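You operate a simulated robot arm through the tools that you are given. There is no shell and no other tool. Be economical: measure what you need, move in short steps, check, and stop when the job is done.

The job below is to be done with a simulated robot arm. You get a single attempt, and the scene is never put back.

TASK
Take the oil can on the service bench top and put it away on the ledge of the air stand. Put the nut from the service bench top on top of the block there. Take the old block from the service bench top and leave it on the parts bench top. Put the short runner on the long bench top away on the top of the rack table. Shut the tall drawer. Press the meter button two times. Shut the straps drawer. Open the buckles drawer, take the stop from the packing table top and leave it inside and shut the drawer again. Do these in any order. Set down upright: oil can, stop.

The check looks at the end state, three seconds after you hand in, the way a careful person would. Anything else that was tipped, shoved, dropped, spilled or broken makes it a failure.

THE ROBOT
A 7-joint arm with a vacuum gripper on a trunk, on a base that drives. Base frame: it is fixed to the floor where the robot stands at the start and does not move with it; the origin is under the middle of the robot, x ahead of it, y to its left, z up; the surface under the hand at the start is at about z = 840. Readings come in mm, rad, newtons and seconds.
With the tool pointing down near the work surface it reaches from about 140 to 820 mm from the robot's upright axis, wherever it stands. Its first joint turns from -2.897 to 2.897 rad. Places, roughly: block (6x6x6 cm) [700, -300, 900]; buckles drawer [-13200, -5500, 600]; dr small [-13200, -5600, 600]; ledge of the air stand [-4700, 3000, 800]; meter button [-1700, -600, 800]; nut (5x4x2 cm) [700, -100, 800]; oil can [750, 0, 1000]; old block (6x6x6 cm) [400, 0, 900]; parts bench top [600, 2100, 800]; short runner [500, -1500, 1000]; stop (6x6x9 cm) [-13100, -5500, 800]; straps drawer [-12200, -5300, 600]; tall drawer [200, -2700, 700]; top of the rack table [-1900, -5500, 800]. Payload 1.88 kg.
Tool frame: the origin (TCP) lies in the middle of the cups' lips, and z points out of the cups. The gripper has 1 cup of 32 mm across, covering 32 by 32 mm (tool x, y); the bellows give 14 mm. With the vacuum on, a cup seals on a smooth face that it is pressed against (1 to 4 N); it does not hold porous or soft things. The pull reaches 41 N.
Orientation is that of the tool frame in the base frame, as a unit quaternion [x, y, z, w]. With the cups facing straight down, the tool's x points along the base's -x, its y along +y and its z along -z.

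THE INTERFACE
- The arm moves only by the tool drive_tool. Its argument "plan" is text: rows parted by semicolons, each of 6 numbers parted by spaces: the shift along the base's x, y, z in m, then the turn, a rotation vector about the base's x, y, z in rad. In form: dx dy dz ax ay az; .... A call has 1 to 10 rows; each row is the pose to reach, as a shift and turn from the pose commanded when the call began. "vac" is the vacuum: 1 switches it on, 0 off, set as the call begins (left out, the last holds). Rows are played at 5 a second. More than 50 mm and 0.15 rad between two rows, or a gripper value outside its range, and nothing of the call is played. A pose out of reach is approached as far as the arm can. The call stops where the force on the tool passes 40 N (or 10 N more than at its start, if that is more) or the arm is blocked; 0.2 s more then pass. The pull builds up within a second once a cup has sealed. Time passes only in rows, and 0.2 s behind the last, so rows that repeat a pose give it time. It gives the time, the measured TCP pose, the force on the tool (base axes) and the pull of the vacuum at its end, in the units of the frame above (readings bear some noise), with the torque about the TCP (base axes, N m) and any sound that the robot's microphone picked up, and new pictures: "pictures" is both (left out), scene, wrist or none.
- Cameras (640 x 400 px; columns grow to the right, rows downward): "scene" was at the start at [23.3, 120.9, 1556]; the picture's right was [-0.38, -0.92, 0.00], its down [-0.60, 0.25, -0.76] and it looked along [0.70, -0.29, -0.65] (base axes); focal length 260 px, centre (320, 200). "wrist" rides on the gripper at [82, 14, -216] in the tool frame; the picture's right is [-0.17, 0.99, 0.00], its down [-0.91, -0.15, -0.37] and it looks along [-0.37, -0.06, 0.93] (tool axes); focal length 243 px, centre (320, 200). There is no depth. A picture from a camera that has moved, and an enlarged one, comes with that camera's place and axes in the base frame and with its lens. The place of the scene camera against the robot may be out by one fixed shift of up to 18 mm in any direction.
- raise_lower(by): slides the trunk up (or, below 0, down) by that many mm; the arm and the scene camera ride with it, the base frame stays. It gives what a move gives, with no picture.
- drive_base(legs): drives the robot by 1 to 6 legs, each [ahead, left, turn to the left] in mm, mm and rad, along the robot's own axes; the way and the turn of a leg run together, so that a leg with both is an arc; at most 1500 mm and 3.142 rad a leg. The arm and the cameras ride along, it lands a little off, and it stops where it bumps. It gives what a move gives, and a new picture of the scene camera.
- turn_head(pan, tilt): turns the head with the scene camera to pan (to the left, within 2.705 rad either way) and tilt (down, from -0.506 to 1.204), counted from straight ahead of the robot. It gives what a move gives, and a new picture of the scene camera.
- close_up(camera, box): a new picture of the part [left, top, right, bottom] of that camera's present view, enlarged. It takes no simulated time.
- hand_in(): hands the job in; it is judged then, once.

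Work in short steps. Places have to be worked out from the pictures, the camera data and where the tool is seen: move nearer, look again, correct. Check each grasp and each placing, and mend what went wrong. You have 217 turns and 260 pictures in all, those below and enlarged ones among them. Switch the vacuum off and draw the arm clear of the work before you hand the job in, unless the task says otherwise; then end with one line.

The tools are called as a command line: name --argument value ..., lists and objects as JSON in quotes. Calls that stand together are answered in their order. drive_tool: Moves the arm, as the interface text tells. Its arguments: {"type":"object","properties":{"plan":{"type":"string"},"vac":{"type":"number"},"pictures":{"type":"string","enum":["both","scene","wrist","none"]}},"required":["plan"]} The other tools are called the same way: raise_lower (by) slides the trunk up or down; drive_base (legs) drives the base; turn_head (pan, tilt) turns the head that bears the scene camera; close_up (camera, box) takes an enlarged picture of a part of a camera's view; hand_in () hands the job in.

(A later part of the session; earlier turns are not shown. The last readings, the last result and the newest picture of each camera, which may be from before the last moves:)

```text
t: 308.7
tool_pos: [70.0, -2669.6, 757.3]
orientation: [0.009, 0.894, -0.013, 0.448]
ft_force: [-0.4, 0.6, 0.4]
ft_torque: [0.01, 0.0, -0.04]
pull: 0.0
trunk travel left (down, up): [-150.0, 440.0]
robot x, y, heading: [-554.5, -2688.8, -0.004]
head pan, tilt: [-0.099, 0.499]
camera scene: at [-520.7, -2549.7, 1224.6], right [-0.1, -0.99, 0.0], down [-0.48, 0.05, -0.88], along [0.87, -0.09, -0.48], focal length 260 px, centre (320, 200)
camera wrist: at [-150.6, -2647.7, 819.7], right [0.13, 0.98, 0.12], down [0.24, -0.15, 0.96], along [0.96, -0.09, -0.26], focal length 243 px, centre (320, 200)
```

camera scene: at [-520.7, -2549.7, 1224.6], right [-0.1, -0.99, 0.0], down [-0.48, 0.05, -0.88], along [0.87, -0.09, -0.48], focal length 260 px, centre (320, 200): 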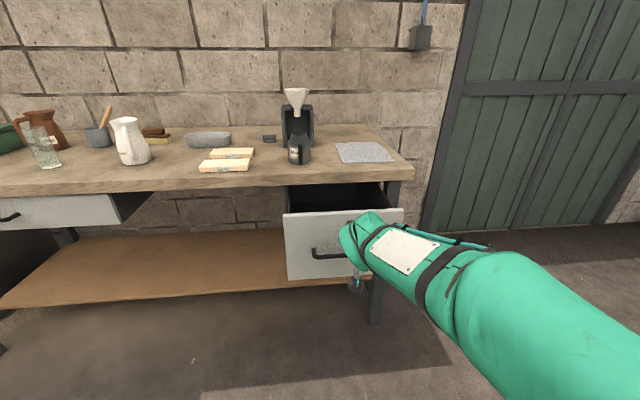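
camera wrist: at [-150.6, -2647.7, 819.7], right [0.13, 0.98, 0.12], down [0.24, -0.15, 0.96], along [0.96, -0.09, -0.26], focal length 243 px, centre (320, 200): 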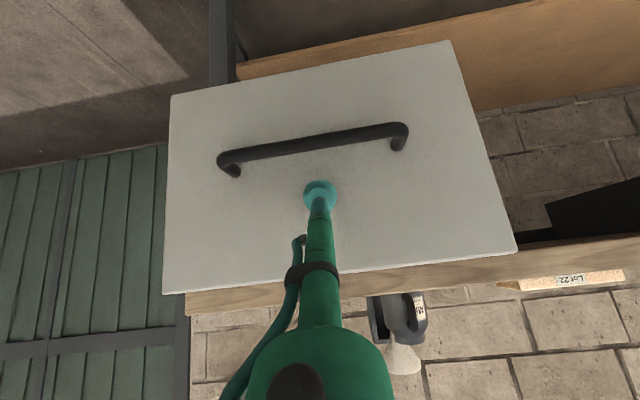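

I raise 15 mm and push in +x in small steps.

drive_tool --plan "0.01 0 0.015 0 0 0;0.03 0 0.015 0 0 0;0.045 0 0.015 0 0 0;0.06 0 0.015 0 0 0;0.075 0 0.015 0 0 0;0.09 0 0.015 0 0 0;0.105 0 0.015 0 0 0" --pictures "both"

```text
t: 310.3
tool_pos: [176.3, -2668.2, 770.0]
orientation: [0.01, 0.894, -0.014, 0.449]
ft_force: [-0.3, -0.4, -0.1]
ft_torque: [0.02, 0.01, -0.02]
pull: 0.1
trunk travel left (down, up): [-150.0, 440.0]
robot x, y, heading: [-555.5, -2692.3, 0.002]
head pan, tilt: [-0.099, 0.499]
camera scene: at [-520.8, -2549.7, 1224.3], right [-0.1, -0.99, 0.0], down [-0.48, 0.05, -0.88], along [0.87, -0.09, -0.48], focal length 260 px, centre (320, 200)
camera wrist: at [-44.1, -2647.6, 833.1], right [0.13, 0.98, 0.12], down [0.24, -0.15, 0.96], along [0.96, -0.09, -0.26], focal length 243 px, centre (320, 200)
```

scene: 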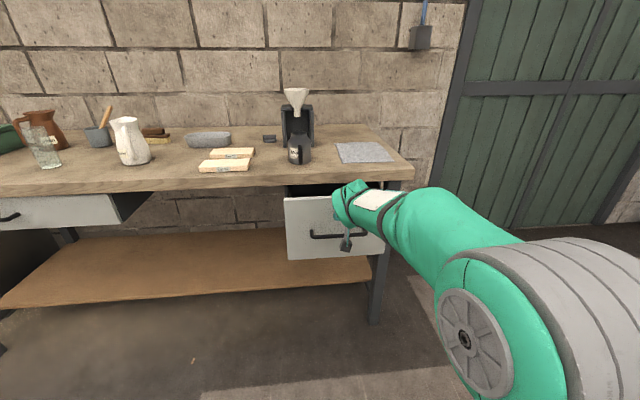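
wrist: 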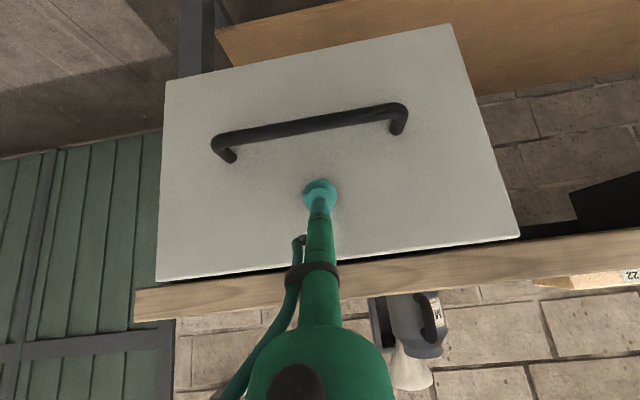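

The drawer is moving in. I push on.

drive_tool --plan "0.015 0 0 0 0 0;0.03 0 0 0 0 0;0.045 0 0 0 0 0;0.06 0 0 0 0 0;0.07 0 0 0 0 0" --pictures "both"

```text
t: 311.5
tool_pos: [247.5, -2668.9, 771.2]
orientation: [0.009, 0.894, -0.013, 0.448]
ft_force: [0.1, -0.5, -0.7]
ft_torque: [0.01, 0.01, 0.02]
pull: 0.0
trunk travel left (down, up): [-150.0, 440.0]
robot x, y, heading: [-556.4, -2692.8, 0.001]
head pan, tilt: [-0.099, 0.499]
camera scene: at [-520.6, -2549.7, 1224.3], right [-0.1, -0.99, 0.0], down [-0.48, 0.05, -0.88], along [0.87, -0.09, -0.48], focal length 260 px, centre (320, 200)
camera wrist: at [25.9, -2647.0, 834.2], right [0.13, 0.98, 0.12], down [0.24, -0.15, 0.96], along [0.96, -0.09, -0.26], focal length 243 px, centre (320, 200)
```

scene: 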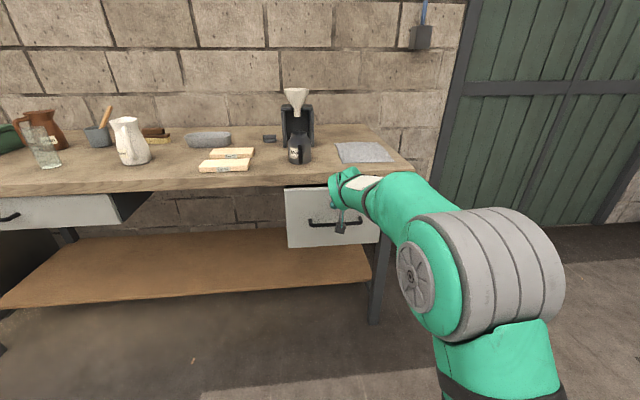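
wrist: 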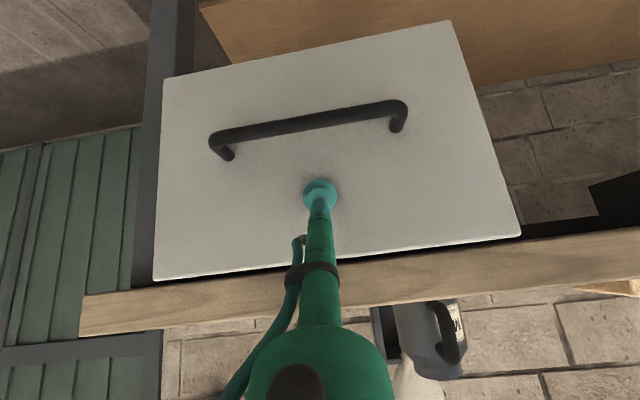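

Nearly shut; the arm is at its reach. I pull back 30 mm, drive ahead 130, then push the rest.

drive_tool --plan "-0.04 0 0 0 0 0;-0.08 0 0 0 0 0;-0.12 0 0 0 0 0;-0.16 0 0 0 0 0" --pictures "none"

drive_base --legs '[[130, 0, 0]]'

drive_tool --plan "0.015 0 0 0 0 0;0.03 0 0 0 0 0;0.045 0 0 0 0 0;0.06 0 0 0 0 0;0.075 0 0 0 0 0;0.09 0 0 0 0 0;0.105 0 0 0 0 0" --pictures "both"

```text
t: 312.5
tool_pos: [87.2, -2669.3, 770.8]
orientation: [0.011, 0.894, -0.014, 0.449]
ft_force: [0.2, -0.1, 0.2]
ft_torque: [0.01, -0.05, -0.01]
pull: 0.1
trunk travel left (down, up): [-150.0, 440.0]
robot x, y, heading: [-555.3, -2695.4, 0.001]
head pan, tilt: [-0.099, 0.499]
```

```text
t: 313.8
tool_pos: [218.0, -2669.7, 771.1]
orientation: [0.009, 0.894, -0.013, 0.449]
ft_force: [-0.1, 1.4, -0.2]
ft_torque: [0.04, -0.02, 0.01]
pull: 0.0
trunk travel left (down, up): [-150.0, 440.0]
robot x, y, heading: [-423.1, -2693.7, 0.002]
head pan, tilt: [-0.099, 0.499]
camera scene: at [-390.2, -2549.8, 1224.3], right [-0.1, -0.99, 0.0], down [-0.48, 0.05, -0.88], along [0.87, -0.09, -0.48], focal length 260 px, centre (320, 200)
```

scene: 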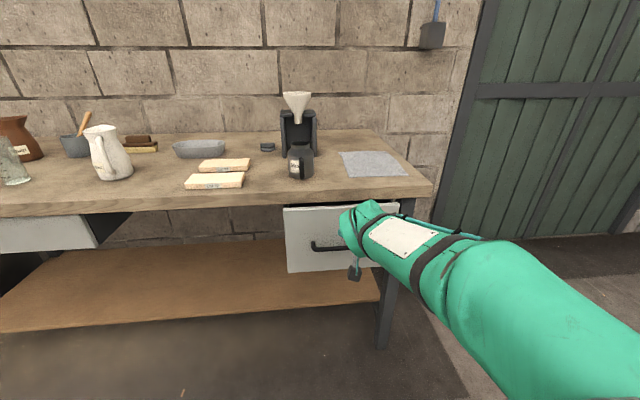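

```text
t: 315.2
tool_pos: [302.0, -2670.2, 765.5]
orientation: [0.013, 0.897, -0.013, 0.441]
ft_force: [-14.8, -0.4, -2.7]
ft_torque: [0.05, -0.33, 0.02]
pull: 0.0
trunk travel left (down, up): [-150.0, 440.0]
robot x, y, heading: [-426.1, -2692.3, -0.002]
head pan, tilt: [-0.099, 0.499]
stopped in row 7: the force on the tool passed its limit at 45 N (the readings are from after the stop); the commanded pose is now the measured one
camera scene: at [-391.3, -2549.8, 1224.3], right [-0.1, -0.99, 0.0], down [-0.48, 0.05, -0.88], along [0.87, -0.09, -0.48], focal length 260 px, centre (320, 200)
camera wrist: at [80.4, -2648.1, 831.6], right [0.13, 0.98, 0.12], down [0.26, -0.15, 0.95], along [0.96, -0.1, -0.27], focal length 243 px, centre (320, 200)
```

scene: 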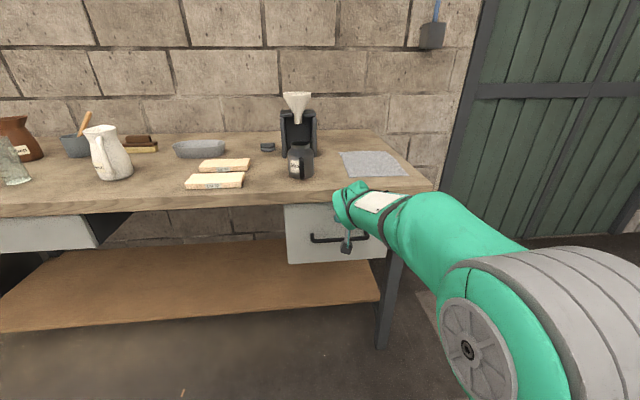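
wrist: 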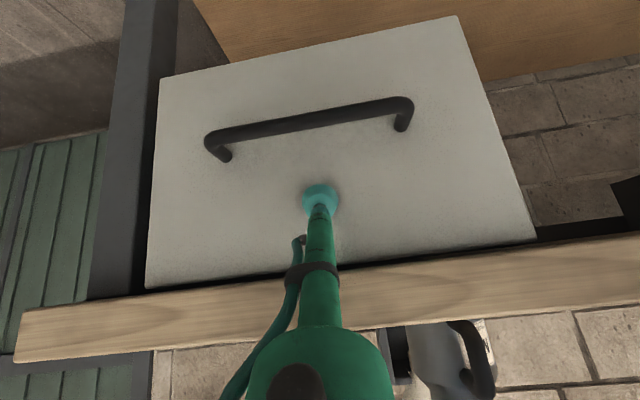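

Hard stop: the drawer is home. I retract, and view it.

drive_tool --plan "-0.04 0 0 0 0 0;-0.08 0 0 0 0 0;-0.12 0 0 0 0 0;-0.16 0 0 0 0 0;-0.2 0 0 0 0 0;-0.24 0 0.01 0 0 0;-0.28 0 0.02 0 0 0" --pictures "both"

```text
t: 316.4
tool_pos: [114.3, -2681.0, 660.9]
orientation: [0.014, 0.939, -0.033, 0.341]
ft_force: [0.6, -0.8, 0.6]
ft_torque: [0.0, 0.01, -0.04]
pull: 0.1
trunk travel left (down, up): [-150.0, 440.0]
robot x, y, heading: [-429.9, -2693.3, -0.004]
head pan, tilt: [-0.099, 0.499]
stopped in row 6: the arm was blocked; the commanded pose is now the measured one
camera scene: at [-381.8, -2549.0, 1223.2], right [-0.1, -0.99, 0.0], down [-0.48, 0.05, -0.87], along [0.87, -0.09, -0.49], focal length 260 px, centre (320, 200)
camera wrist: at [-85.8, -2651.4, 772.4], right [0.18, 0.98, 0.05], down [0.45, -0.13, 0.88], along [0.87, -0.13, -0.47], focal length 243 px, centre (320, 200)
```

scene: 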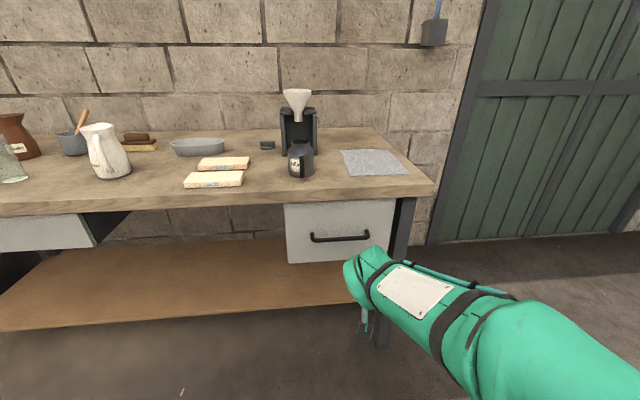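
wrist: 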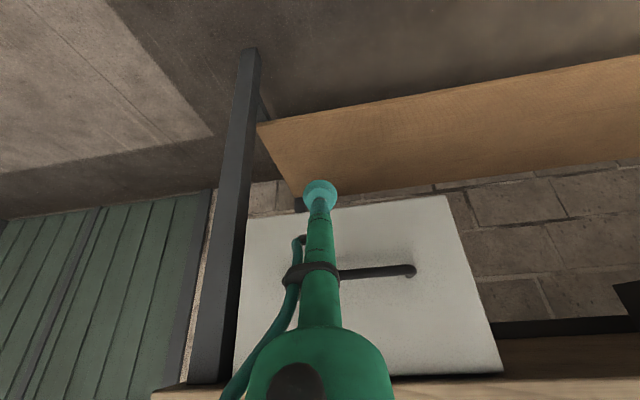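

The drawer is shut flush. I bring the tool back to vertical while raising, then raise the trunk.

drive_tool --plan "-0.01 0 0.03 0 0.1 0;-0.02 0 0.06 0 0.2 0;-0.03 0 0.09 0 0.3 0;-0.04 0 0.12 0 0.4 0;-0.05 0 0.15 0 0.5 0;-0.06 0 0.16 0 0.6 0;-0.06 0 0.17 0 0.7 0;-0.06 0.01 0.17 0 0.7 0" --pictures "none"

raise_lower --by 350

```text
t: 318.2
tool_pos: [50.4, -2669.4, 839.3]
orientation: [0.002, 0.999, -0.034, 0.006]
ft_force: [0.1, -0.2, -0.3]
ft_torque: [-0.03, -0.02, -0.02]
pull: 0.1
trunk travel left (down, up): [-150.0, 440.0]
robot x, y, heading: [-428.1, -2695.7, 0.0]
head pan, tilt: [-0.099, 0.499]
```

```text
t: 321.6
tool_pos: [51.9, -2670.7, 1190.8]
orientation: [0.002, 0.999, -0.035, 0.006]
ft_force: [0.1, 0.6, -0.3]
ft_torque: [0.03, -0.03, 0.02]
pull: 0.0
trunk travel left (down, up): [-500.0, 90.0]
robot x, y, heading: [-425.8, -2696.4, -0.002]
head pan, tilt: [-0.099, 0.499]
```

I straighten and retract the tool, then move to y≈-1900 and turn round to face west.

drive_tool --plan "-0.04 0 0 0.03 0 0;-0.08 0 -0.01 0.068 0 0;-0.11 0.02 -0.02 0.068 0 0;-0.11 0.02 -0.02 0.068 0 0" --pictures "none"

drive_base --legs '[[-80, 800, 0], [0, 0, 3.14]]'

turn_head --pan 0.2 --tilt 0.25

```text
t: 322.6
tool_pos: [-61.1, -2649.8, 1170.2]
orientation: [0.003, 1.0, -0.001, 0.007]
ft_force: [0.9, 0.0, -0.3]
ft_torque: [0.03, -0.02, -0.03]
pull: 0.0
trunk travel left (down, up): [-500.0, 90.0]
robot x, y, heading: [-430.3, -2694.2, -0.001]
head pan, tilt: [-0.099, 0.499]
```

```text
t: 334.2
tool_pos: [-874.7, -1951.9, 1170.7]
orientation: [1.0, -0.003, -0.006, 0.0]
ft_force: [-0.1, 0.8, -1.2]
ft_torque: [0.0, 0.01, -0.01]
pull: 0.0
trunk travel left (down, up): [-500.0, 90.0]
robot x, y, heading: [-510.1, -1907.3, 3.138]
head pan, tilt: [-0.099, 0.499]
camera scene: at [-534.4, -2073.5, 1574.3], right [0.1, 0.99, 0.0], down [0.48, -0.05, -0.88], along [-0.87, 0.09, -0.48], focal length 260 px, centre (320, 200)
```

scene: 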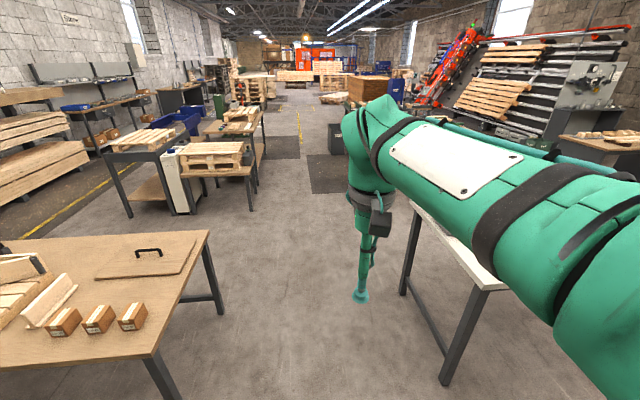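

```text
t: 335.0
tool_pos: [-874.2, -1952.7, 1170.3]
orientation: [1.0, -0.002, -0.007, -0.001]
ft_force: [0.0, 0.4, 0.0]
ft_torque: [-0.04, 0.0, 0.03]
pull: 0.1
trunk travel left (down, up): [-500.0, 90.0]
robot x, y, heading: [-511.8, -1908.4, 3.138]
head pan, tilt: [0.201, 0.25]
camera scene: at [-535.4, -2101.1, 1597.4], right [-0.2, 0.98, 0.0], down [0.24, 0.05, -0.97], along [-0.95, -0.19, -0.25], focal length 260 px, centre (320, 200)
```

scene: 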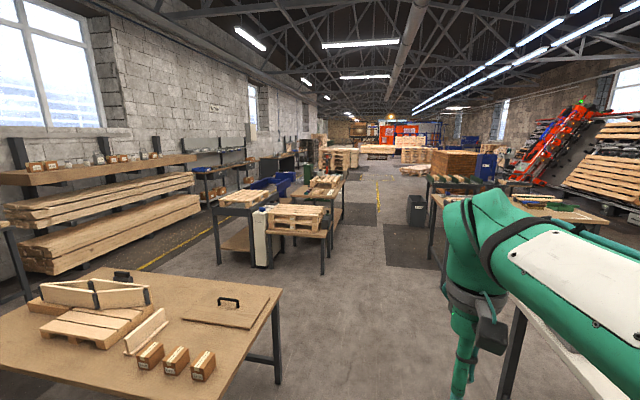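

The aisle at y≈-1950 runs straight west. I drive 4400 mm and look again.

drive_base --legs '[[1480, 0, 0], [1480, 0, 0], [1480, 0, 0]]'

```text
t: 356.3
tool_pos: [-5330.1, -1891.7, 1171.3]
orientation: [1.0, 0.001, -0.007, -0.002]
ft_force: [0.6, 0.8, 0.3]
ft_torque: [-0.01, 0.01, 0.0]
pull: 0.0
trunk travel left (down, up): [-500.0, 90.0]
robot x, y, heading: [-4961.3, -1845.7, -3.138]
head pan, tilt: [0.201, 0.25]
camera scene: at [-4990.2, -2037.5, 1597.4], right [-0.2, 0.98, 0.0], down [0.24, 0.05, -0.97], along [-0.95, -0.2, -0.25], focal length 260 px, centre (320, 200)
```

scene: 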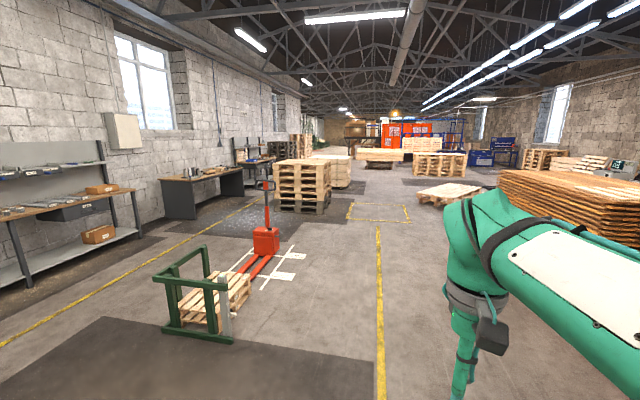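

Still clear ahead; I continue west 5900 mm.

drive_base --legs '[[1480, 0, 0], [1480, 0, 0], [1480, 0, 0], [1480, 0, 0]]'

turn_head --pan 0.9 --tilt 0.3

```text
t: 384.6
tool_pos: [-11274.9, -1800.8, 1170.4]
orientation: [1.0, -0.022, -0.006, -0.001]
ft_force: [-0.1, 0.5, 0.6]
ft_torque: [0.0, 0.0, -0.01]
pull: 0.2
trunk travel left (down, up): [-500.0, 90.0]
robot x, y, heading: [-10910.0, -1771.6, 3.1]
head pan, tilt: [0.201, 0.25]
camera scene: at [-10940.8, -1962.0, 1597.4], right [-0.16, 0.99, 0.0], down [0.24, 0.04, -0.97], along [-0.96, -0.15, -0.25], focal length 260 px, centre (320, 200)
```

scene: 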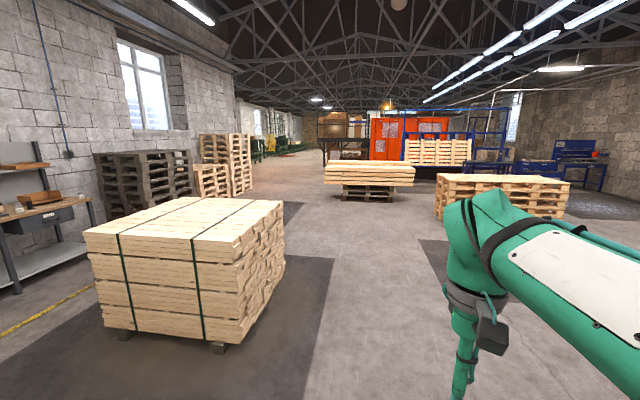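

```text
t: 385.6
tool_pos: [-11274.8, -1799.9, 1171.0]
orientation: [1.0, -0.022, -0.006, -0.001]
ft_force: [0.6, 0.6, -0.4]
ft_torque: [-0.03, 0.01, -0.02]
pull: 0.2
trunk travel left (down, up): [-500.0, 90.0]
robot x, y, heading: [-10905.5, -1768.0, 3.099]
head pan, tilt: [0.901, 0.3]
camera scene: at [-10909.6, -2017.8, 1592.7], right [-0.76, 0.65, 0.0], down [0.19, 0.22, -0.96], along [-0.62, -0.72, -0.3], focal length 260 px, centre (320, 200)
```

scene: 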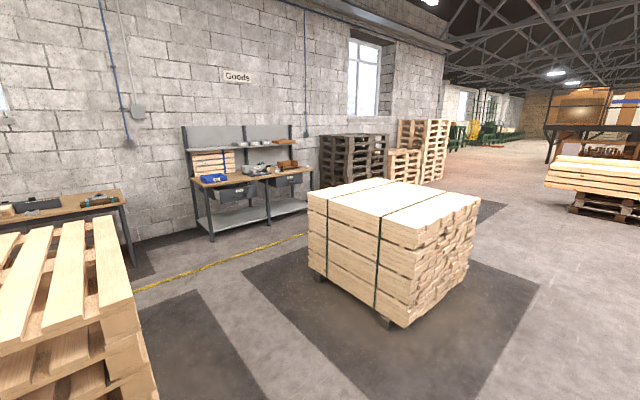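

The "Goods" bench is the packing table with both drawers. Gap between stacks is at x≈-11680; I drive there, turn south and approach.

drive_base --legs '[[790, 0, 0], [0, 0, 1.61], [1450, 0, 0], [1050, 0, 0]]'

turn_head --pan -0.5 --tilt 0.5

```text
t: 405.9
tool_pos: [-11651.6, -4662.7, 1170.6]
orientation: [0.714, 0.7, -0.005, 0.003]
ft_force: [0.3, 0.6, -0.3]
ft_torque: [-0.01, -0.01, 0.01]
pull: 0.0
trunk travel left (down, up): [-500.0, 90.0]
robot x, y, heading: [-11687.0, -4293.5, -1.585]
head pan, tilt: [0.901, 0.3]
camera scene: at [-11446.8, -4308.9, 1592.7], right [-0.64, -0.77, 0.0], down [-0.23, 0.19, -0.96], along [0.74, -0.61, -0.3], focal length 260 px, centre (320, 200)
```

scene: 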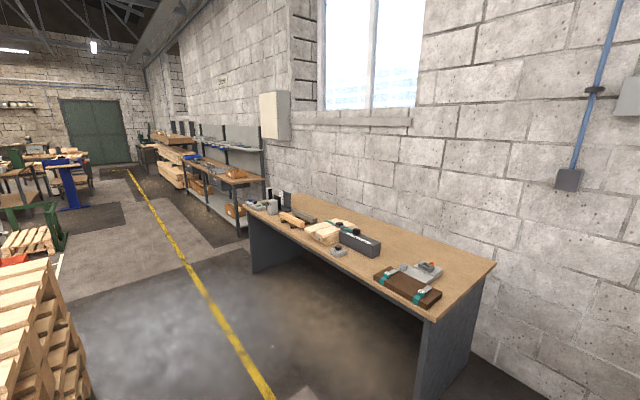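

```text
t: 407.4
tool_pos: [-11651.7, -4662.8, 1170.7]
orientation: [0.714, 0.7, -0.005, 0.004]
ft_force: [-0.4, -0.1, 0.5]
ft_torque: [-0.03, 0.0, -0.03]
pull: 0.1
trunk travel left (down, up): [-500.0, 90.0]
robot x, y, heading: [-11686.4, -4296.0, -1.591]
head pan, tilt: [-0.499, 0.499]
camera scene: at [-11563.9, -4328.7, 1574.3], right [-0.87, 0.49, 0.0], down [0.24, 0.42, -0.88], along [-0.43, -0.76, -0.48], focal length 260 px, centre (320, 200)
```

scene: 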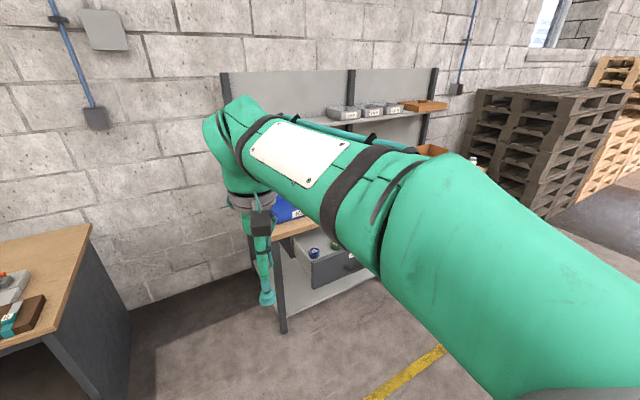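

I strafe right to face the bench at x≈-12300 and look ahead.

drive_base --legs '[[0, -620, 0.015]]'

turn_head --pan 0.0 --tilt 0.6

```text
t: 410.9
tool_pos: [-12270.4, -4657.5, 1170.3]
orientation: [0.708, 0.706, -0.005, 0.003]
ft_force: [0.1, 0.2, 0.2]
ft_torque: [-0.02, -0.02, 0.04]
pull: 0.0
trunk travel left (down, up): [-500.0, 90.0]
robot x, y, heading: [-12316.1, -4290.2, -1.569]
head pan, tilt: [-0.499, 0.499]
camera scene: at [-12189.6, -4321.1, 1574.3], right [-0.88, 0.48, 0.0], down [0.23, 0.42, -0.88], along [-0.42, -0.77, -0.48], focal length 260 px, centre (320, 200)
```

scene: 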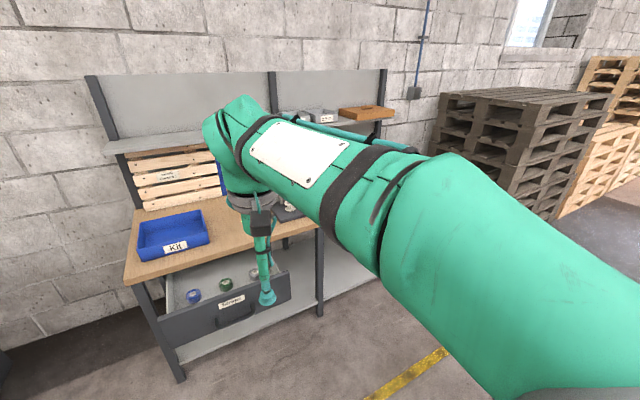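

```text
t: 411.8
tool_pos: [-12270.1, -4656.7, 1171.4]
orientation: [0.708, 0.706, -0.005, 0.004]
ft_force: [-0.1, -0.1, 0.1]
ft_torque: [-0.01, 0.0, 0.01]
pull: 0.1
trunk travel left (down, up): [-500.0, 90.0]
robot x, y, heading: [-12316.4, -4287.8, -1.566]
head pan, tilt: [0.0, 0.6]
camera scene: at [-12146.1, -4329.5, 1565.2], right [-1.0, 0.0, 0.0], down [0.0, 0.56, -0.83], along [0.0, -0.83, -0.56], focal length 260 px, centre (320, 200)
```

scene: 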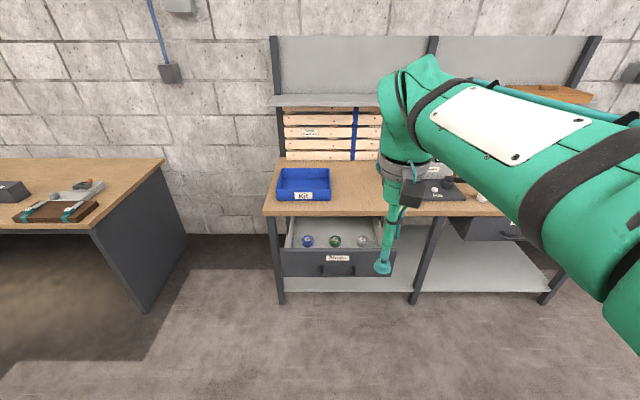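

close_up --camera "scene" --box '[250, 150, 570, 310]'

```text
2.00 times, centred on (410, 230) of scene
camera zoom: at [-12146.1, -4329.5, 1565.2], right [-1.0, 0.0, 0.0], down [0.0, 0.56, -0.83], along [0.0, -0.83, -0.56], focal length 519 px, centre (140, 140)
```

zoom: 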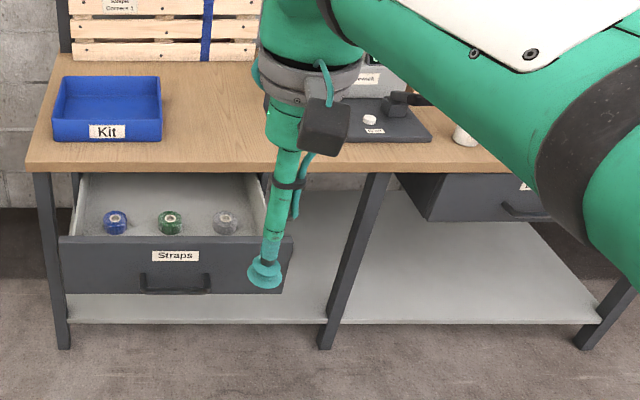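

The straps drawer stands open. I come nearer, align at x≈-12215, lower the trunk and tilt the tool forward for pushing.

drive_base --legs '[[200, 55, 0]]'

raise_lower --by -350

drive_tool --plan "0 -0.02 0 -0.125 0 0;0 -0.04 0 -0.25 0 0;0 -0.06 0 -0.375 0 0;0 -0.08 0 -0.5 0 0;0 -0.1 0 -0.62 0 0;0 -0.12 0 -0.74 0 0;0 -0.12 0 -0.74 0 0" --pictures "both"

```text
t: 413.4
tool_pos: [-12214.3, -4854.8, 1171.1]
orientation: [0.707, 0.707, -0.005, 0.004]
ft_force: [0.0, -0.2, 0.7]
ft_torque: [0.02, 0.0, -0.03]
pull: 0.0
trunk travel left (down, up): [-500.0, 90.0]
robot x, y, heading: [-12259.4, -4488.2, -1.572]
head pan, tilt: [0.0, 0.6]
camera scene: at [-12090.3, -4527.6, 1565.2], right [-1.0, 0.0, 0.0], down [0.0, 0.56, -0.83], along [0.0, -0.83, -0.56], focal length 260 px, centre (320, 200)
```

scene: 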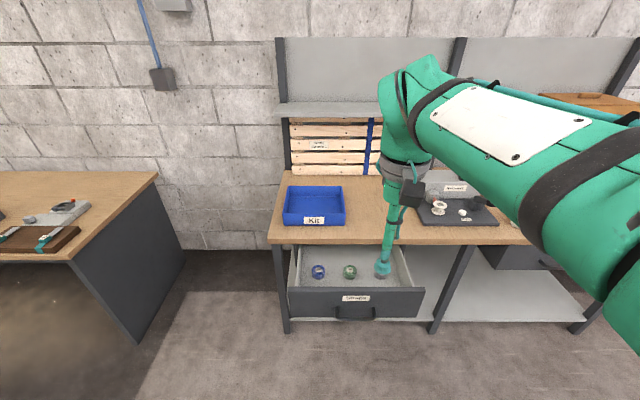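

```text
t: 416.9
tool_pos: [-12214.1, -4854.9, 820.6]
orientation: [0.707, 0.707, -0.006, 0.003]
ft_force: [0.2, -0.2, -0.2]
ft_torque: [-0.04, 0.01, 0.02]
pull: 0.0
trunk travel left (down, up): [-150.0, 440.0]
robot x, y, heading: [-12256.6, -4487.4, -1.569]
head pan, tilt: [0.0, 0.6]
```

```text
t: 418.7
tool_pos: [-12216.0, -4986.9, 756.5]
orientation: [0.675, 0.674, -0.224, 0.202]
ft_force: [0.9, 0.2, 0.5]
ft_torque: [0.02, 0.0, -0.02]
pull: 0.0
trunk travel left (down, up): [-150.0, 440.0]
robot x, y, heading: [-12257.9, -4490.9, -1.569]
head pan, tilt: [0.0, 0.6]
stopped in row 7: the arm was blocked; the commanded pose is now the measured one
camera scene: at [-12088.1, -4535.1, 1214.8], right [-1.0, 0.0, 0.0], down [0.0, 0.57, -0.82], along [0.0, -0.82, -0.57], focal length 260 px, centre (320, 200)
camera wrist: at [-12196.2, -4795.8, 884.8], right [0.99, -0.15, 0.07], down [-0.13, -0.53, 0.84], along [-0.09, -0.83, -0.54], focal length 243 px, centre (320, 200)
```

scene: 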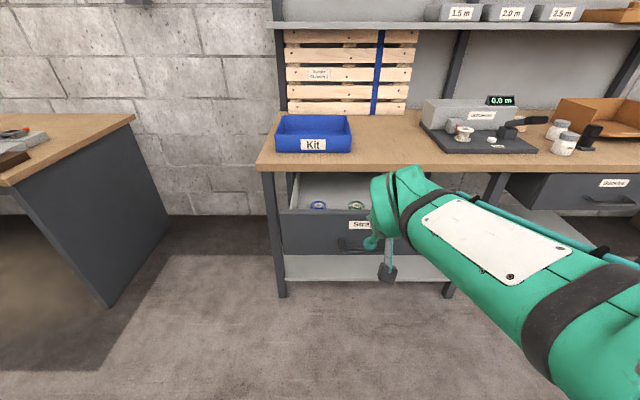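
wrist: 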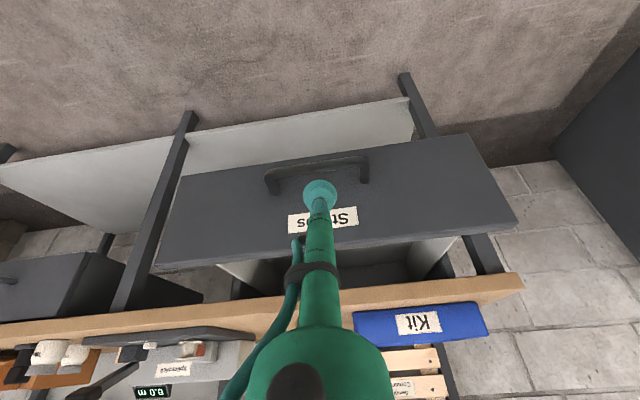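

Face at y≈-5155, top z≈740, handle lower ≈620. I approach at z≈705.

drive_tool --plan "0 -0.03 -0.01 0 0 0;0 -0.06 -0.02 0 0 0;0 -0.09 -0.035 0 0 0;0 -0.12 -0.05 0 0 0;0 -0.13 -0.05 0 0 0" --pictures "both"

```text
t: 419.9
tool_pos: [-12216.4, -5113.6, 711.1]
orientation: [0.671, 0.675, -0.226, 0.208]
ft_force: [0.4, 0.9, -0.4]
ft_torque: [-0.02, -0.02, -0.02]
pull: 0.0
trunk travel left (down, up): [-150.0, 440.0]
robot x, y, heading: [-12259.1, -4490.0, -1.569]
head pan, tilt: [0.0, 0.6]
camera scene: at [-12090.2, -4527.3, 1215.2], right [-1.0, 0.0, 0.0], down [0.0, 0.56, -0.83], along [0.0, -0.83, -0.56], focal length 260 px, centre (320, 200)
camera wrist: at [-12198.2, -4920.3, 837.8], right [0.99, -0.14, 0.07], down [-0.13, -0.52, 0.84], along [-0.08, -0.84, -0.54], focal length 243 px, centre (320, 200)
```

scene: 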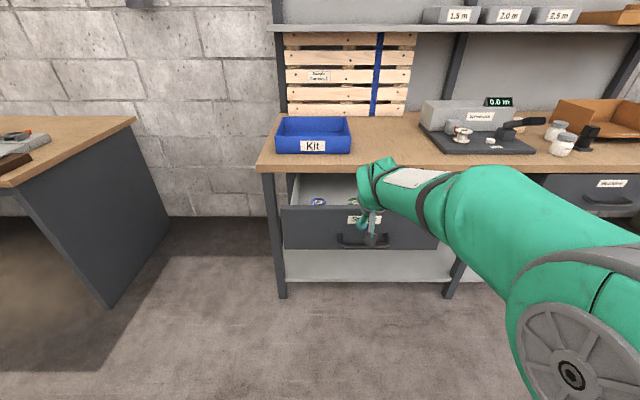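
wrist: 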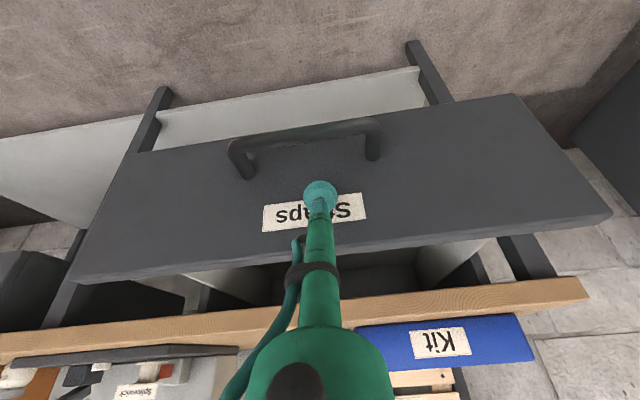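

I push the drawer in.

drive_tool --plan "0 -0.02 0 0 0 0;0 -0.04 0 0 0 0;0 -0.06 0 0 0 0;0 -0.08 0 0 0 0;0 -0.095 0 0 0 0;0 -0.11 0 0 0 0;0 -0.125 0 0 0 0;0 -0.14 0 0 0 0" --pictures "both"

```text
t: 421.7
tool_pos: [-12217.0, -5254.1, 711.2]
orientation: [0.672, 0.674, -0.226, 0.207]
ft_force: [0.0, 1.9, -0.3]
ft_torque: [-0.02, -0.01, -0.02]
pull: 0.1
trunk travel left (down, up): [-150.0, 440.0]
robot x, y, heading: [-12257.0, -4489.6, -1.575]
head pan, tilt: [0.0, 0.6]
camera scene: at [-12090.3, -4527.4, 1215.2], right [-1.0, 0.0, 0.0], down [0.0, 0.56, -0.83], along [0.0, -0.83, -0.56], focal length 260 px, centre (320, 200)
camera wrist: at [-12198.4, -5060.8, 838.5], right [0.99, -0.14, 0.07], down [-0.13, -0.52, 0.84], along [-0.08, -0.84, -0.54], focal length 243 px, centre (320, 200)
```

scene: 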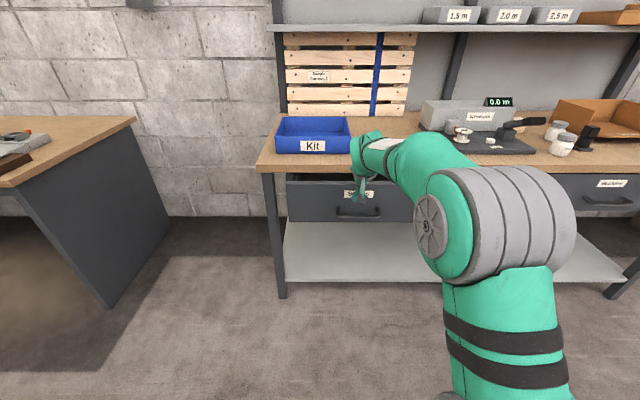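
wrist: 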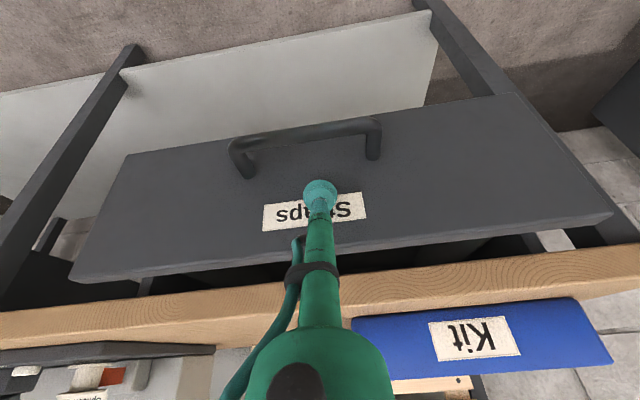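

Further to go; I draw back 100 mm, drive ahead 130, and push on.

drive_tool --plan "0 0.04 0 0 0 0;0 0.08 0 0 0 0;0 0.12 0 0 0 0;0 0.15 0 0 0 0" --pictures "none"

drive_base --legs '[[125, 0, 0]]'

drive_tool --plan "0 -0.02 0 0 0 0;0 -0.04 0 0 0 0;0 -0.06 0 0 0 0;0 -0.075 0 0 0 0;0 -0.09 0 0 0 0;0 -0.105 0 0 0 0;0 -0.12 0 0 0 0;0 -0.135 0 0 0 0" --pictures "both"

```text
t: 422.7
tool_pos: [-12216.8, -5102.5, 709.4]
orientation: [0.673, 0.674, -0.226, 0.206]
ft_force: [0.5, -0.6, -0.1]
ft_torque: [0.0, -0.02, 0.0]
pull: 0.1
trunk travel left (down, up): [-150.0, 440.0]
robot x, y, heading: [-12258.6, -4488.5, -1.57]
head pan, tilt: [0.0, 0.6]
```

```text
t: 423.9
tool_pos: [-12214.6, -5226.3, 709.6]
orientation: [0.671, 0.675, -0.226, 0.207]
ft_force: [-0.1, 0.3, 0.0]
ft_torque: [-0.01, -0.01, -0.02]
pull: 0.0
trunk travel left (down, up): [-150.0, 440.0]
robot x, y, heading: [-12253.5, -4613.1, -1.569]
head pan, tilt: [0.0, 0.6]
camera scene: at [-12089.7, -4652.2, 1215.2], right [-1.0, -0.01, 0.0], down [0.0, 0.56, -0.83], along [0.0, -0.83, -0.56], focal length 260 px, centre (320, 200)
```

scene: 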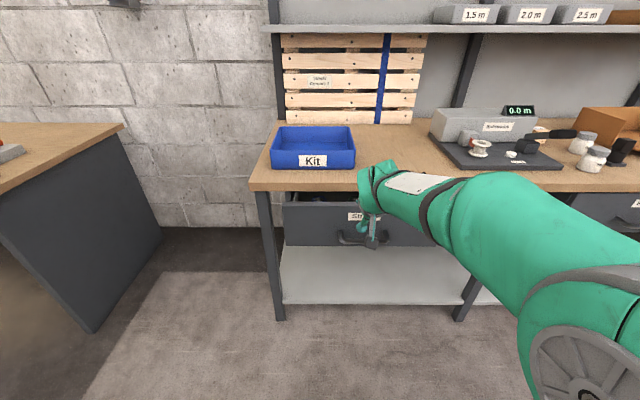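

```text
t: 425.5
tool_pos: [-12214.1, -5337.8, 701.5]
orientation: [0.677, 0.674, -0.218, 0.201]
ft_force: [-0.8, 14.4, 5.2]
ft_torque: [-0.32, -0.06, 0.01]
pull: 0.0
trunk travel left (down, up): [-150.0, 440.0]
robot x, y, heading: [-12259.1, -4614.2, -1.562]
head pan, tilt: [0.0, 0.6]
stopped in row 8: the force on the tool passed its limit at 58 N (the readings are from after the stop); the commanded pose is now the measured one
camera scene: at [-12089.8, -4650.5, 1215.4], right [-1.0, -0.01, 0.0], down [0.0, 0.56, -0.83], along [0.0, -0.83, -0.56], focal length 260 px, centre (320, 200)
camera wrist: at [-12195.2, -5148.1, 832.7], right [0.99, -0.15, 0.07], down [-0.14, -0.54, 0.83], along [-0.08, -0.83, -0.55], focal length 243 px, centre (320, 200)
```

scene: 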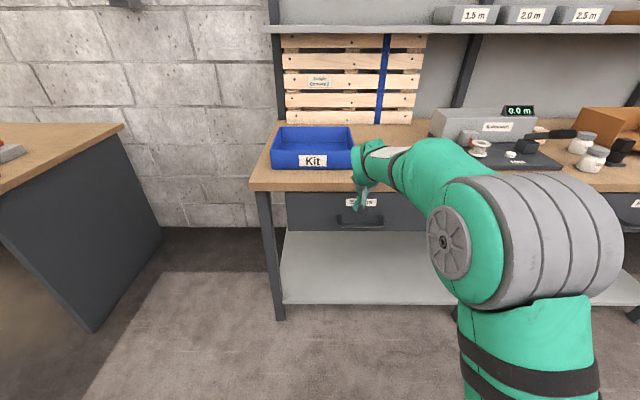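
wrist: 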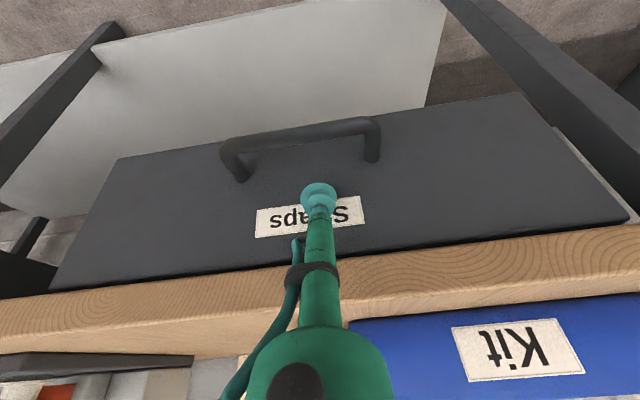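

The straps drawer is home. I back off with the base and look at it.

drive_base --legs '[[-250, 0, 0]]'

close_up --camera "scene" --box '[250, 80, 640, 320]'

```text
t: 427.4
tool_pos: [-12215.4, -5087.5, 700.5]
orientation: [0.677, 0.674, -0.219, 0.2]
ft_force: [0.6, -0.7, -0.5]
ft_torque: [0.0, 0.0, 0.0]
pull: 0.0
trunk travel left (down, up): [-150.0, 440.0]
robot x, y, heading: [-12263.7, -4360.4, -1.566]
head pan, tilt: [0.0, 0.6]
camera scene: at [-12091.1, -4399.8, 1215.2], right [-1.0, -0.01, 0.0], down [0.0, 0.56, -0.83], along [0.0, -0.83, -0.56], focal length 260 px, centre (320, 200)
```

scene: 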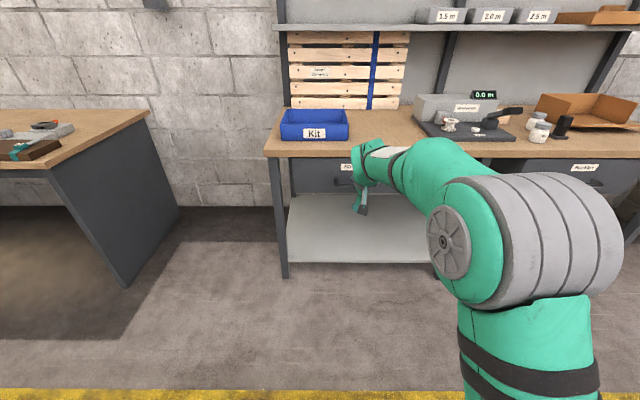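

```text
1.64 times, centred on (445, 200) of scene
camera zoom: at [-12091.1, -4399.8, 1215.2], right [-1.0, -0.01, 0.0], down [0.0, 0.56, -0.83], along [0.0, -0.83, -0.56], focal length 426 px, centre (115, 200)
```

zoom: 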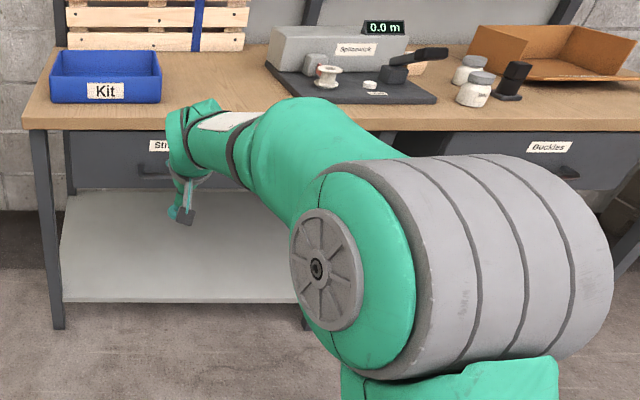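

Straps shut. I strafe right to the buckles drawer.

drive_base --legs '[[0, -930, 0]]'

close_up --camera "scene" --box '[220, 70, 460, 220]'

```text
t: 432.2
tool_pos: [-13144.2, -5092.0, 700.6]
orientation: [0.676, 0.675, -0.219, 0.2]
ft_force: [1.1, -0.1, 0.4]
ft_torque: [-0.04, 0.02, 0.01]
pull: 0.0
trunk travel left (down, up): [-150.0, 440.0]
robot x, y, heading: [-13192.9, -4364.9, -1.57]
head pan, tilt: [0.0, 0.6]
camera scene: at [-13019.4, -4404.6, 1215.2], right [-1.0, 0.0, 0.0], down [0.0, 0.56, -0.83], along [0.0, -0.83, -0.56], focal length 260 px, centre (320, 200)
```

scene: 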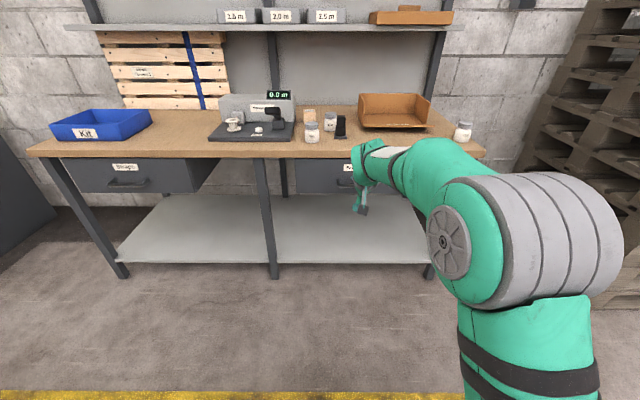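

```text
2.67 times, centred on (340, 145) of scene
camera zoom: at [-13019.4, -4404.6, 1215.2], right [-1.0, 0.0, 0.0], down [0.0, 0.56, -0.83], along [0.0, -0.83, -0.56], focal length 692 px, centre (267, 347)
```

zoom: 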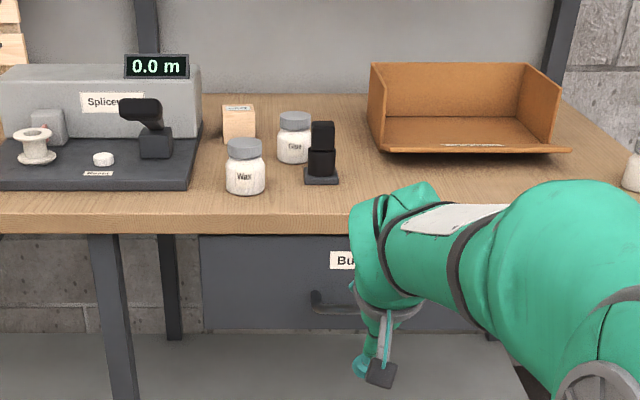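

The black upright piece at about (-13109,-5517) is the stop. For opening the drawer by suction I need the tool horizontal: I lower the trunk fully and rotate with the arm extended.

raise_lower --by -150

drive_tool --plan "0 -0.01 0.03 -0.05 0 0;0 -0.03 0.06 -0.13 0 0;0 -0.05 0.09 -0.24 0 0;0 -0.07 0.12 -0.35 0 0;0 -0.085 0.14 -0.47 0 0;0 -0.1 0.15 -0.6 0 0;0 -0.11 0.15 -0.72 0 0;0 -0.12 0.15 -0.84 0 0;0 -0.12 0.15 -0.93 0 0;0 -0.12 0.15 -0.93 0 0" --pictures "both"

```text
t: 434.0
tool_pos: [-13143.8, -5092.3, 551.3]
orientation: [0.677, 0.674, -0.219, 0.2]
ft_force: [0.0, 0.1, 0.7]
ft_torque: [-0.03, -0.01, 0.0]
pull: 0.1
trunk travel left (down, up): [0.0, 590.0]
robot x, y, heading: [-13191.0, -4365.8, -1.57]
head pan, tilt: [0.0, 0.6]
```

```text
t: 436.2
tool_pos: [-13156.7, -5210.1, 698.5]
orientation: [0.539, 0.511, -0.491, 0.456]
ft_force: [0.2, 1.1, 0.7]
ft_torque: [0.1, -0.01, 0.0]
pull: 0.0
out of reach, approached as far as the arm can: row 8, 9, 10
trunk travel left (down, up): [0.0, 590.0]
robot x, y, heading: [-13190.1, -4367.4, -1.571]
head pan, tilt: [0.0, 0.6]
camera scene: at [-13019.4, -4404.3, 1065.2], right [-1.0, 0.0, 0.0], down [0.0, 0.56, -0.83], along [0.0, -0.83, -0.56], focal length 260 px, centre (320, 200)
camera wrist: at [-13129.4, -4988.1, 638.9], right [0.98, -0.08, 0.16], down [-0.13, 0.29, 0.95], along [-0.12, -0.95, 0.27], focal length 243 px, centre (320, 200)
```

scene: 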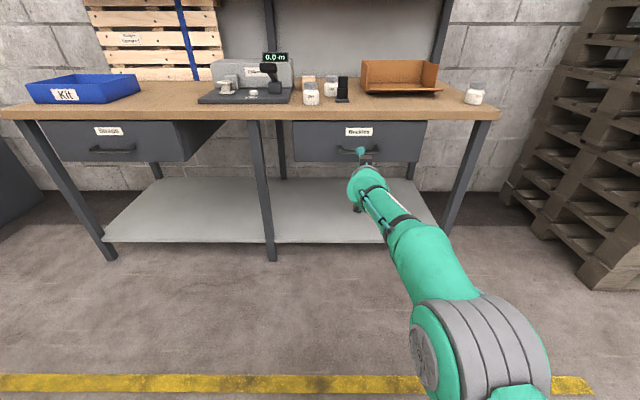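
wrist: 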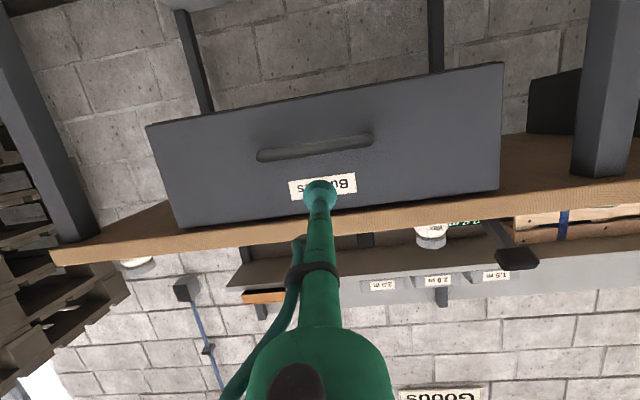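

Nearly horizontal now. I strafe left 105 mm so the cup aims beside label and handle, then trim the tool direction and height.

drive_base --legs '[[0, 105, 0]]'

drive_tool --plan "0 -0.01 -0.015 -0.03 0 0.03;0 -0.02 -0.03 -0.06 0 0.063;0 -0.02 -0.03 -0.09 0 0.063;0 -0.02 -0.03 -0.09 0 0.063" --pictures "wrist"

```text
t: 437.4
tool_pos: [-13051.9, -5211.1, 697.7]
orientation: [0.539, 0.512, -0.492, 0.454]
ft_force: [-0.3, -0.3, 0.8]
ft_torque: [-0.02, -0.04, 0.01]
pull: 0.1
trunk travel left (down, up): [0.0, 590.0]
robot x, y, heading: [-13081.2, -4364.1, -1.568]
head pan, tilt: [0.0, 0.6]
camera scene: at [-12913.2, -4404.3, 1065.2], right [-1.0, 0.0, 0.0], down [0.0, 0.56, -0.83], along [0.0, -0.83, -0.56], focal length 260 px, centre (320, 200)
```

scene: 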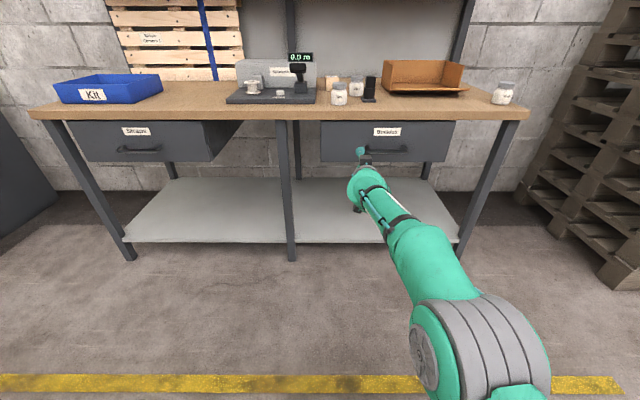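

```text
t: 438.4
tool_pos: [-13039.8, -5234.9, 674.4]
orientation: [0.506, 0.504, -0.502, 0.488]
ft_force: [-0.5, 0.4, -0.8]
ft_torque: [-0.02, 0.0, -0.01]
pull: 0.1
out of reach, approached as far as the arm can: row 2, 3, 4
trunk travel left (down, up): [0.0, 590.0]
robot x, y, heading: [-13079.5, -4362.3, -1.567]
head pan, tilt: [0.0, 0.6]
camera wrist: at [-13023.0, -5016.4, 596.7], right [0.99, -0.02, 0.15], down [-0.14, 0.36, 0.92], along [-0.07, -0.93, 0.35], focal length 243 px, centre (320, 200)
```

wrist: 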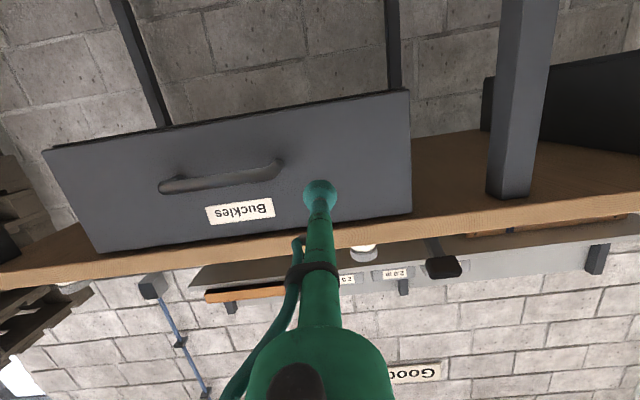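

Cup horizontal, beside the label. I retract the arm 45 mm, drive the base ahead 125 and look.

drive_tool --plan "0 0.02 0 0 0 0;0 0.045 0 0 0 0;0 0.045 0 0 0 0" --pictures "none"

drive_base --legs '[[120, 0, 0]]'

drive_tool --plan "0 0 0 0 0 0" --pictures "wrist" --vac 1

```text
t: 439.2
tool_pos: [-13031.2, -5189.5, 680.9]
orientation: [0.505, 0.505, -0.501, 0.489]
ft_force: [-0.7, -0.1, -0.1]
ft_torque: [0.06, 0.04, 0.0]
pull: 0.1
out of reach, approached as far as the arm can: row 1, 2, 3
trunk travel left (down, up): [0.0, 590.0]
robot x, y, heading: [-13083.7, -4364.6, -1.57]
head pan, tilt: [0.0, 0.6]
```

```text
t: 440.4
tool_pos: [-13028.1, -5308.9, 681.0]
orientation: [0.504, 0.506, -0.5, 0.49]
ft_force: [-0.4, 0.3, -0.5]
ft_torque: [0.02, -0.03, 0.0]
pull: 0.1
trunk travel left (down, up): [0.0, 590.0]
robot x, y, heading: [-13082.3, -4485.9, -1.563]
head pan, tilt: [0.0, 0.6]
camera scene: at [-12912.6, -4523.3, 1065.2], right [-1.0, -0.01, 0.0], down [0.0, 0.56, -0.83], along [0.0, -0.83, -0.56], focal length 260 px, centre (320, 200)
```

scene: 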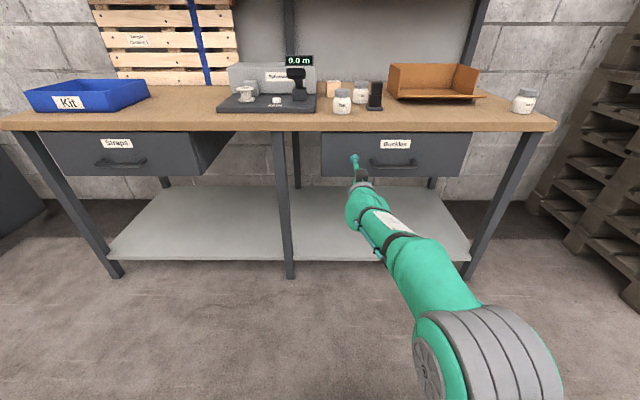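

```text
t: 440.8
tool_pos: [-13028.3, -5309.6, 680.5]
orientation: [0.504, 0.505, -0.501, 0.49]
ft_force: [0.0, 0.6, -0.6]
ft_torque: [-0.01, -0.04, -0.01]
pull: 0.0
trunk travel left (down, up): [0.0, 590.0]
robot x, y, heading: [-13081.8, -4486.1, -1.565]
head pan, tilt: [0.0, 0.6]
camera wrist: at [-13013.4, -5091.6, 601.9], right [0.99, -0.01, 0.15], down [-0.14, 0.36, 0.92], along [-0.07, -0.93, 0.35], focal length 243 px, centre (320, 200)
```

wrist: 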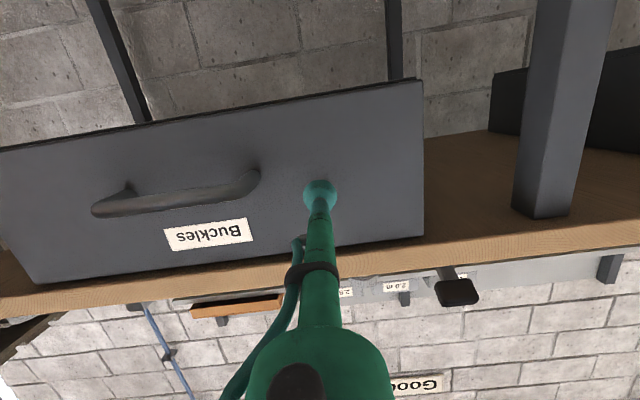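

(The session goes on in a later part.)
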